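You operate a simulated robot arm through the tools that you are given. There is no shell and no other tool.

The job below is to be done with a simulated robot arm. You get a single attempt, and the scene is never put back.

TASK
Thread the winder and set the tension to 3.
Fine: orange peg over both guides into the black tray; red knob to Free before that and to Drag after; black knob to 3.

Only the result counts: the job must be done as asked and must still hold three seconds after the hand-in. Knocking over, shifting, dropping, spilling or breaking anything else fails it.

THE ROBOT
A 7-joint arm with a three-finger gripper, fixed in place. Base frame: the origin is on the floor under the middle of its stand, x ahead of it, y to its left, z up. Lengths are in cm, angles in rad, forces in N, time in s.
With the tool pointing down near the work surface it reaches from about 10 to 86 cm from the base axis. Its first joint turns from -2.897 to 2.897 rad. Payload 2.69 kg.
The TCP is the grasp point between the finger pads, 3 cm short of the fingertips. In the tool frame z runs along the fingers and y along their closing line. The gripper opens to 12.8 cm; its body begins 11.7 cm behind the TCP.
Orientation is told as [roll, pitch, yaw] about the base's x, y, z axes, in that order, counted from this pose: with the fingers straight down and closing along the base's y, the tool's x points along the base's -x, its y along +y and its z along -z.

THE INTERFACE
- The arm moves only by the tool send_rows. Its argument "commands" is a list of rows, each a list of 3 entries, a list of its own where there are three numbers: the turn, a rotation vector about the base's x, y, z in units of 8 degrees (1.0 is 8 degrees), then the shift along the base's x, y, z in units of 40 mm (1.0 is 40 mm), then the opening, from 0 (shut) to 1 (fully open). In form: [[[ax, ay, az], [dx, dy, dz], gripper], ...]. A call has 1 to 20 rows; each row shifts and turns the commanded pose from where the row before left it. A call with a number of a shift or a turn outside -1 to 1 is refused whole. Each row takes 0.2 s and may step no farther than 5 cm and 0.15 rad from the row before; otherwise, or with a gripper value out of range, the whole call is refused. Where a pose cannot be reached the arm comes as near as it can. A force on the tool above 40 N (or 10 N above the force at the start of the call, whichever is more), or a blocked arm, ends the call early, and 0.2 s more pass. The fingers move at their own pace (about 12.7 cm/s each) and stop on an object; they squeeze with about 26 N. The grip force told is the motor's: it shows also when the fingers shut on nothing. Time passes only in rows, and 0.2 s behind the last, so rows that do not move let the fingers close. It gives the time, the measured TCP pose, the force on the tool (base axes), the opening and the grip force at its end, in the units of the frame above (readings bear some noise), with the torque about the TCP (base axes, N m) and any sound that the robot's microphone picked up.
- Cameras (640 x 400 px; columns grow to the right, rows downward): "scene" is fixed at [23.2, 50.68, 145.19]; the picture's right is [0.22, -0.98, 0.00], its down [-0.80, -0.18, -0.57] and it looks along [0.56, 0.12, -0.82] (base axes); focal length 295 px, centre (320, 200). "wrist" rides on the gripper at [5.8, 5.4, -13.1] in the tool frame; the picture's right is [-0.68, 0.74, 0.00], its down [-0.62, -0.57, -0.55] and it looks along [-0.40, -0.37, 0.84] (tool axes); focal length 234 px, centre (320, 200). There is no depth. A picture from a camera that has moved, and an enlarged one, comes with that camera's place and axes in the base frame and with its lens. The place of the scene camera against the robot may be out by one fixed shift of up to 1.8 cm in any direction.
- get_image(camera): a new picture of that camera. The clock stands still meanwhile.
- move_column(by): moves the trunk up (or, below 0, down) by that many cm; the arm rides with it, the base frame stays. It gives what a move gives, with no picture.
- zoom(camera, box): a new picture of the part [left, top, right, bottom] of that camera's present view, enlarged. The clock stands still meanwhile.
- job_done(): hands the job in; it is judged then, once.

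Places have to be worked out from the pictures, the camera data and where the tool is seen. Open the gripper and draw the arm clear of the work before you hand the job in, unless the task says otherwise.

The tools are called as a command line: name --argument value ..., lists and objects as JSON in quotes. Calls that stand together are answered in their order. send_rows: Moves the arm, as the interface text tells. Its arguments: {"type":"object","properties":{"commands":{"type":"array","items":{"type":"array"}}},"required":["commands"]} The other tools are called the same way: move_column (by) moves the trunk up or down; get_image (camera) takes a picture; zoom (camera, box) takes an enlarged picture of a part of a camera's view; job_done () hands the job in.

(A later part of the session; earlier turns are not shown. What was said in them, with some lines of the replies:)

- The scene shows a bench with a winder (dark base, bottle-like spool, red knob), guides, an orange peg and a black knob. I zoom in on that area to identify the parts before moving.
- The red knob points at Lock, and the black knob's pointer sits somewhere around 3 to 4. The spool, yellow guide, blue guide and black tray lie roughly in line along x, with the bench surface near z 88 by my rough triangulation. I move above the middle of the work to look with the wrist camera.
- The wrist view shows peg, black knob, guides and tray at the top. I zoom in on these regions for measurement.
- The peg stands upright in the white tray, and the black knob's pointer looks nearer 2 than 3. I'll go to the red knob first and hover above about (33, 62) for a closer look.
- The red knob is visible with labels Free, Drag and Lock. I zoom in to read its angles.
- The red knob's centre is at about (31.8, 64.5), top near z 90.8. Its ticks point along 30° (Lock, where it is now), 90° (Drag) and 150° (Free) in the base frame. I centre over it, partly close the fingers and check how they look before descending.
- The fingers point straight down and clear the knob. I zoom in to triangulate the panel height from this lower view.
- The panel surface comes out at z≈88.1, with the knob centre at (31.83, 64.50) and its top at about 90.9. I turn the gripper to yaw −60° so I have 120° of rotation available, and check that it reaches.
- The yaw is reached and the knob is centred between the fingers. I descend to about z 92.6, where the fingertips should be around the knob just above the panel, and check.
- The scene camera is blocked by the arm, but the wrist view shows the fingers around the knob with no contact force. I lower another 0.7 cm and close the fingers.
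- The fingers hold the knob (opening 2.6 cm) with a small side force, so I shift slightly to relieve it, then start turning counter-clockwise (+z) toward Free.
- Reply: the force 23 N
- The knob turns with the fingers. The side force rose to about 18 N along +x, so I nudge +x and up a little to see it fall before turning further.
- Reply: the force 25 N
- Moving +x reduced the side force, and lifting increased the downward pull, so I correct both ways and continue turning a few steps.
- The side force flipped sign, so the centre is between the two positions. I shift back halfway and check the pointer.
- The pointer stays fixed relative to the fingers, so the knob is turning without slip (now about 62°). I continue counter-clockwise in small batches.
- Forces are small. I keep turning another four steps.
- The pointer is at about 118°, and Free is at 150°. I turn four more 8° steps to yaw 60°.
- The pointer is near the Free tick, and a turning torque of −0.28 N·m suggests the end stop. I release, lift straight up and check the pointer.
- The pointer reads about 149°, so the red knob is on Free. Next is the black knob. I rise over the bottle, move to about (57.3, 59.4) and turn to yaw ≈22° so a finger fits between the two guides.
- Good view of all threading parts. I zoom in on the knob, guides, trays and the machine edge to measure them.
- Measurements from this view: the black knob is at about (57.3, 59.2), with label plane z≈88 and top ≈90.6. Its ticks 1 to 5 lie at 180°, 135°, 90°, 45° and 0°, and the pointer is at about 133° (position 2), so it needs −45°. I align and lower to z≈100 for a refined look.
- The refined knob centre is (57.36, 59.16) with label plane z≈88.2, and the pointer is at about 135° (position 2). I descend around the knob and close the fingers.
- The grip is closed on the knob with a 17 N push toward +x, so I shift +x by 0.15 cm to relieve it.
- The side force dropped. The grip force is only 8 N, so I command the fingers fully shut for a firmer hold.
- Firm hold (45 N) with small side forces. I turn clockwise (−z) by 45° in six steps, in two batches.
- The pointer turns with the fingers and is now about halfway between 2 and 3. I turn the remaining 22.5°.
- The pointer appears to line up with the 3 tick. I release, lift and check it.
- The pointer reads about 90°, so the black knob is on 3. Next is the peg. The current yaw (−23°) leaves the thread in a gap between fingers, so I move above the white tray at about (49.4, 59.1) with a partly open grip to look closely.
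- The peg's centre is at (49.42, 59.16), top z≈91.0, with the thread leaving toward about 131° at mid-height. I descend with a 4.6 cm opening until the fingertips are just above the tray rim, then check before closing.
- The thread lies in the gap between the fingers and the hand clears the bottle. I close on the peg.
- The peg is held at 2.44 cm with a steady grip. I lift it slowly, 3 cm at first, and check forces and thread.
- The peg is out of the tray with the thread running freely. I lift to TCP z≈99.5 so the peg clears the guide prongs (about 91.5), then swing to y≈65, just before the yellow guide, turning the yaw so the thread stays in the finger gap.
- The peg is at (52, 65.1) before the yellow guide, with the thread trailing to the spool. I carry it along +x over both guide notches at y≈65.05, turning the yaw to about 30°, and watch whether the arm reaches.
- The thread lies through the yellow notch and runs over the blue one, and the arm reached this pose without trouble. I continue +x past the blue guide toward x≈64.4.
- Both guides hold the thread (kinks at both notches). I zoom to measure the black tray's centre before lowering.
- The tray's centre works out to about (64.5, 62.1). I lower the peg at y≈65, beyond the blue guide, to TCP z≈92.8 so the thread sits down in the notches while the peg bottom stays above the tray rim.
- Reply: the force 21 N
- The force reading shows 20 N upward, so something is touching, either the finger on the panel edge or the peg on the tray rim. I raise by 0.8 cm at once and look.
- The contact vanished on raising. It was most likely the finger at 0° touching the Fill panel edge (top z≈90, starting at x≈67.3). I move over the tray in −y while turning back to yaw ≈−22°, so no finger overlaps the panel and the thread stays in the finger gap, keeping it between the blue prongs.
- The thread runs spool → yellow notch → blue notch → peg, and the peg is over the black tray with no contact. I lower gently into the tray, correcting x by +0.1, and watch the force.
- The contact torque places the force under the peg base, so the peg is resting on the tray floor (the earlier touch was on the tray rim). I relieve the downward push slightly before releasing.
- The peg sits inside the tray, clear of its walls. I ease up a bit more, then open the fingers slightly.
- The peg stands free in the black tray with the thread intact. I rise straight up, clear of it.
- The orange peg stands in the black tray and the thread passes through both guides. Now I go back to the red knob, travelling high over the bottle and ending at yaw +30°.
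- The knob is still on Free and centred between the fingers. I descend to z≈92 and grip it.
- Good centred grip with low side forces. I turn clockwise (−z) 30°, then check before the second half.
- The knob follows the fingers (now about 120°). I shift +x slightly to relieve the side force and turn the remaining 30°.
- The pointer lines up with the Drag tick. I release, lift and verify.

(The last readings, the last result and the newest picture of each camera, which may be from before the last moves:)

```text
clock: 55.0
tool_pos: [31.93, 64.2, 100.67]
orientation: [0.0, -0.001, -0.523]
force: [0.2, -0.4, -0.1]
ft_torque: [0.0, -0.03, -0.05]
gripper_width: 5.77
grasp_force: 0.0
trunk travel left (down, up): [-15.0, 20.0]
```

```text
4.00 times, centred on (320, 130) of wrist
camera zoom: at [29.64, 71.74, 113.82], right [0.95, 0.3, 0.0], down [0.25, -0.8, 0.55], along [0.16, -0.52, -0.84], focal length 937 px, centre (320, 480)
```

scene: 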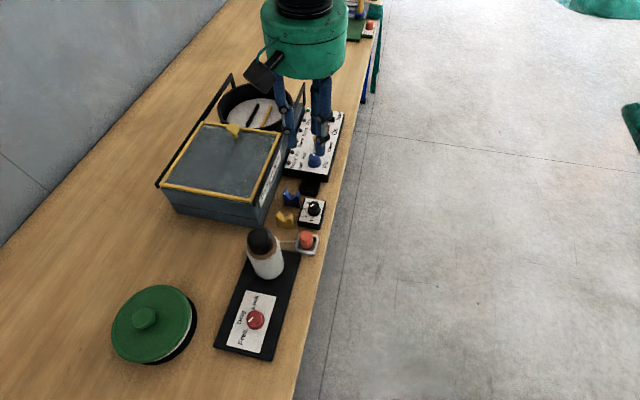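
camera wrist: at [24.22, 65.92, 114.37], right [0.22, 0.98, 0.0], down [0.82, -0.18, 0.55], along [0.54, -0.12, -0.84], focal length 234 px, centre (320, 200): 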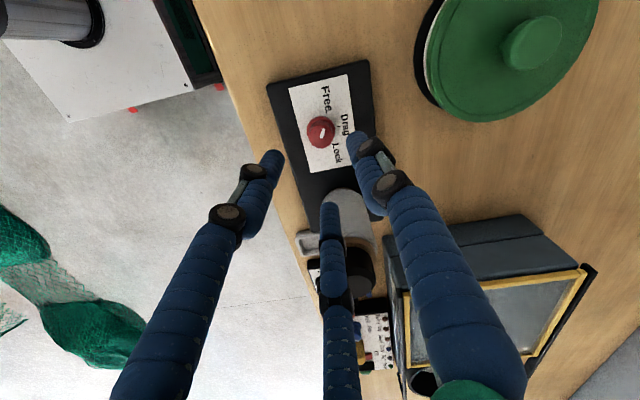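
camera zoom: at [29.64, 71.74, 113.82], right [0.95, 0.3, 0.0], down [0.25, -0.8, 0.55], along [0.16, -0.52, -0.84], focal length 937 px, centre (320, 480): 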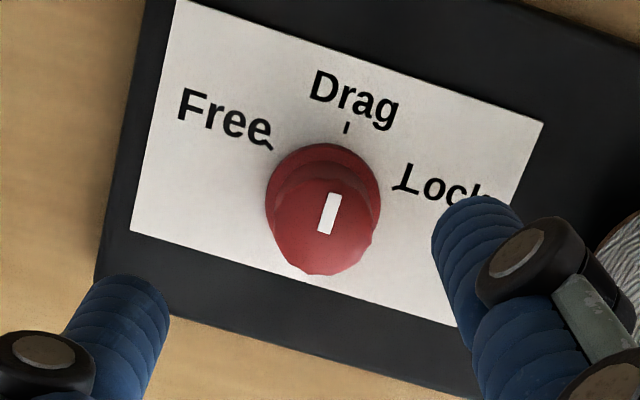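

The red knob reads about 92°, on Drag. I open the gripper, raise the arm and draw it back toward the robot, then check the whole scene.

send_rows --commands '[[[0, 0, 0], [0, 0, 0.9], 0.6], [[0, 0, 0], [0, 0, 0.9], 0.8], [[0, 0, 0], [0, 0, 0.9], 1], [[0, 0, 0], [0, 0, 0.9], 1], [[0, 0, 0.6], [0.5, -0.8, 0], 1], [[0, 0, 0.6], [0.5, -0.8, 0], 1], [[0, 0, 0.6], [0.5, -0.8, 0], 1], [[0, 0, 0.6], [0.5, -0.8, 0], 1], [[0, 0, 0.6], [0.5, -0.8, 0], 1], [[0, 0, 0.6], [0.5, -0.8, 0], 1], [[0, 0, 0], [0.5, -0.8, 0], 1], [[0, 0, 0], [0.5, -0.8, 0], 1], [[0, 0, 0], [0.5, 0, 0], 1], [[0, 0, 0], [0, 0, 0], 1]]'

get_image --camera "scene"

zoom --camera "scene" --box '[220, 160, 364, 250]'

zoom --camera "scene" --box '[200, 260, 328, 340]'

```text
clock: 58.0
tool_pos: [50.01, 38.68, 115.03]
orientation: [0.001, 0.0, -0.021]
force: [0.1, 0.0, -0.7]
ft_torque: [0.0, 0.02, -0.03]
gripper_width: 12.81
grasp_force: 0.0
trunk travel left (down, up): [-15.0, 20.0]
```

```text
taken
```

scene: 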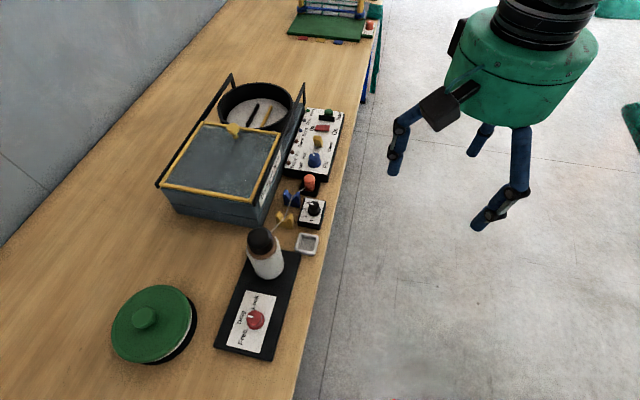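

```text
4.44 times, centred on (292, 205) of scene
camera zoom: at [23.2, 50.68, 145.19], right [0.22, -0.98, 0.0], down [-0.8, -0.18, -0.57], along [0.56, 0.12, -0.82], focal length 1312 px, centre (444, 178)
```

zoom: 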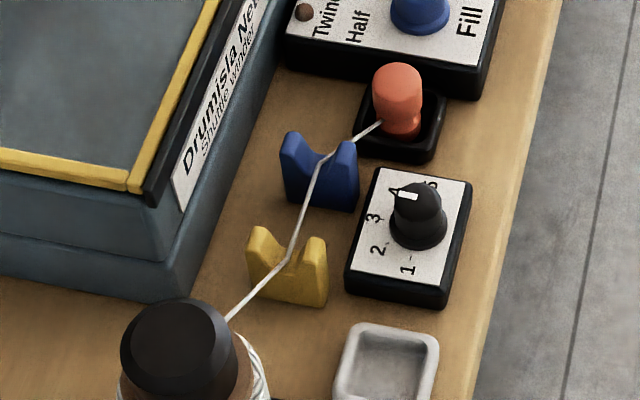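

```text
5.00 times, centred on (264, 300) of scene
camera zoom: at [23.2, 50.68, 145.19], right [0.22, -0.98, 0.0], down [-0.8, -0.18, -0.57], along [0.56, 0.12, -0.82], focal length 1476 px, centre (600, -300)
```

zoom: 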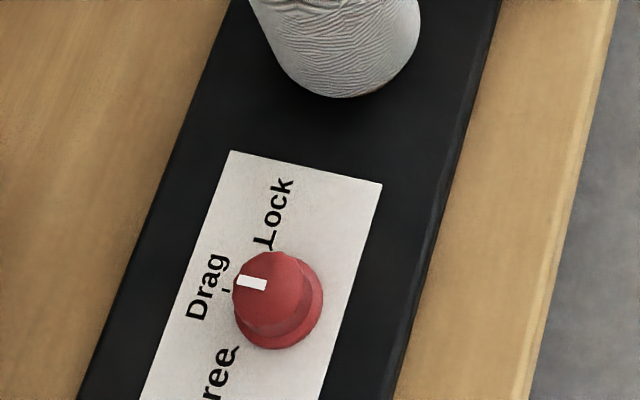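

Everything is as asked. The peg stands in the black tray, the thread runs through both guide notches, the red knob is on Drag and the black knob is on 3. Nothing else looks moved and the arm is clear with the gripper open, so I hand in.

job_done

```text
The job is handed in.
```

I threaded the winder and set the tension to 3. The last pictures before the hand-in show everything in place:

- **Thread:** it runs from the spool through the notches of the yellow and blue guides.
- **Peg:** the orange peg stands upright in the black tray.
- **Red knob:** I turned it from Lock to Free before moving the peg. After the peg was in the tray, I turned it to Drag, where it reads within about 2° of the mark.
- **Black knob:** I turned it from 2 to 3, and its pointer lines up with the 3 mark.

While I was lowering the peg it pressed on something, most likely the rim of the black tray, with about 20 N. I raised it at once and lowered it again. The pictures show nothing shifted, and the arm was drawn clear with the gripper open before I handed the job in.
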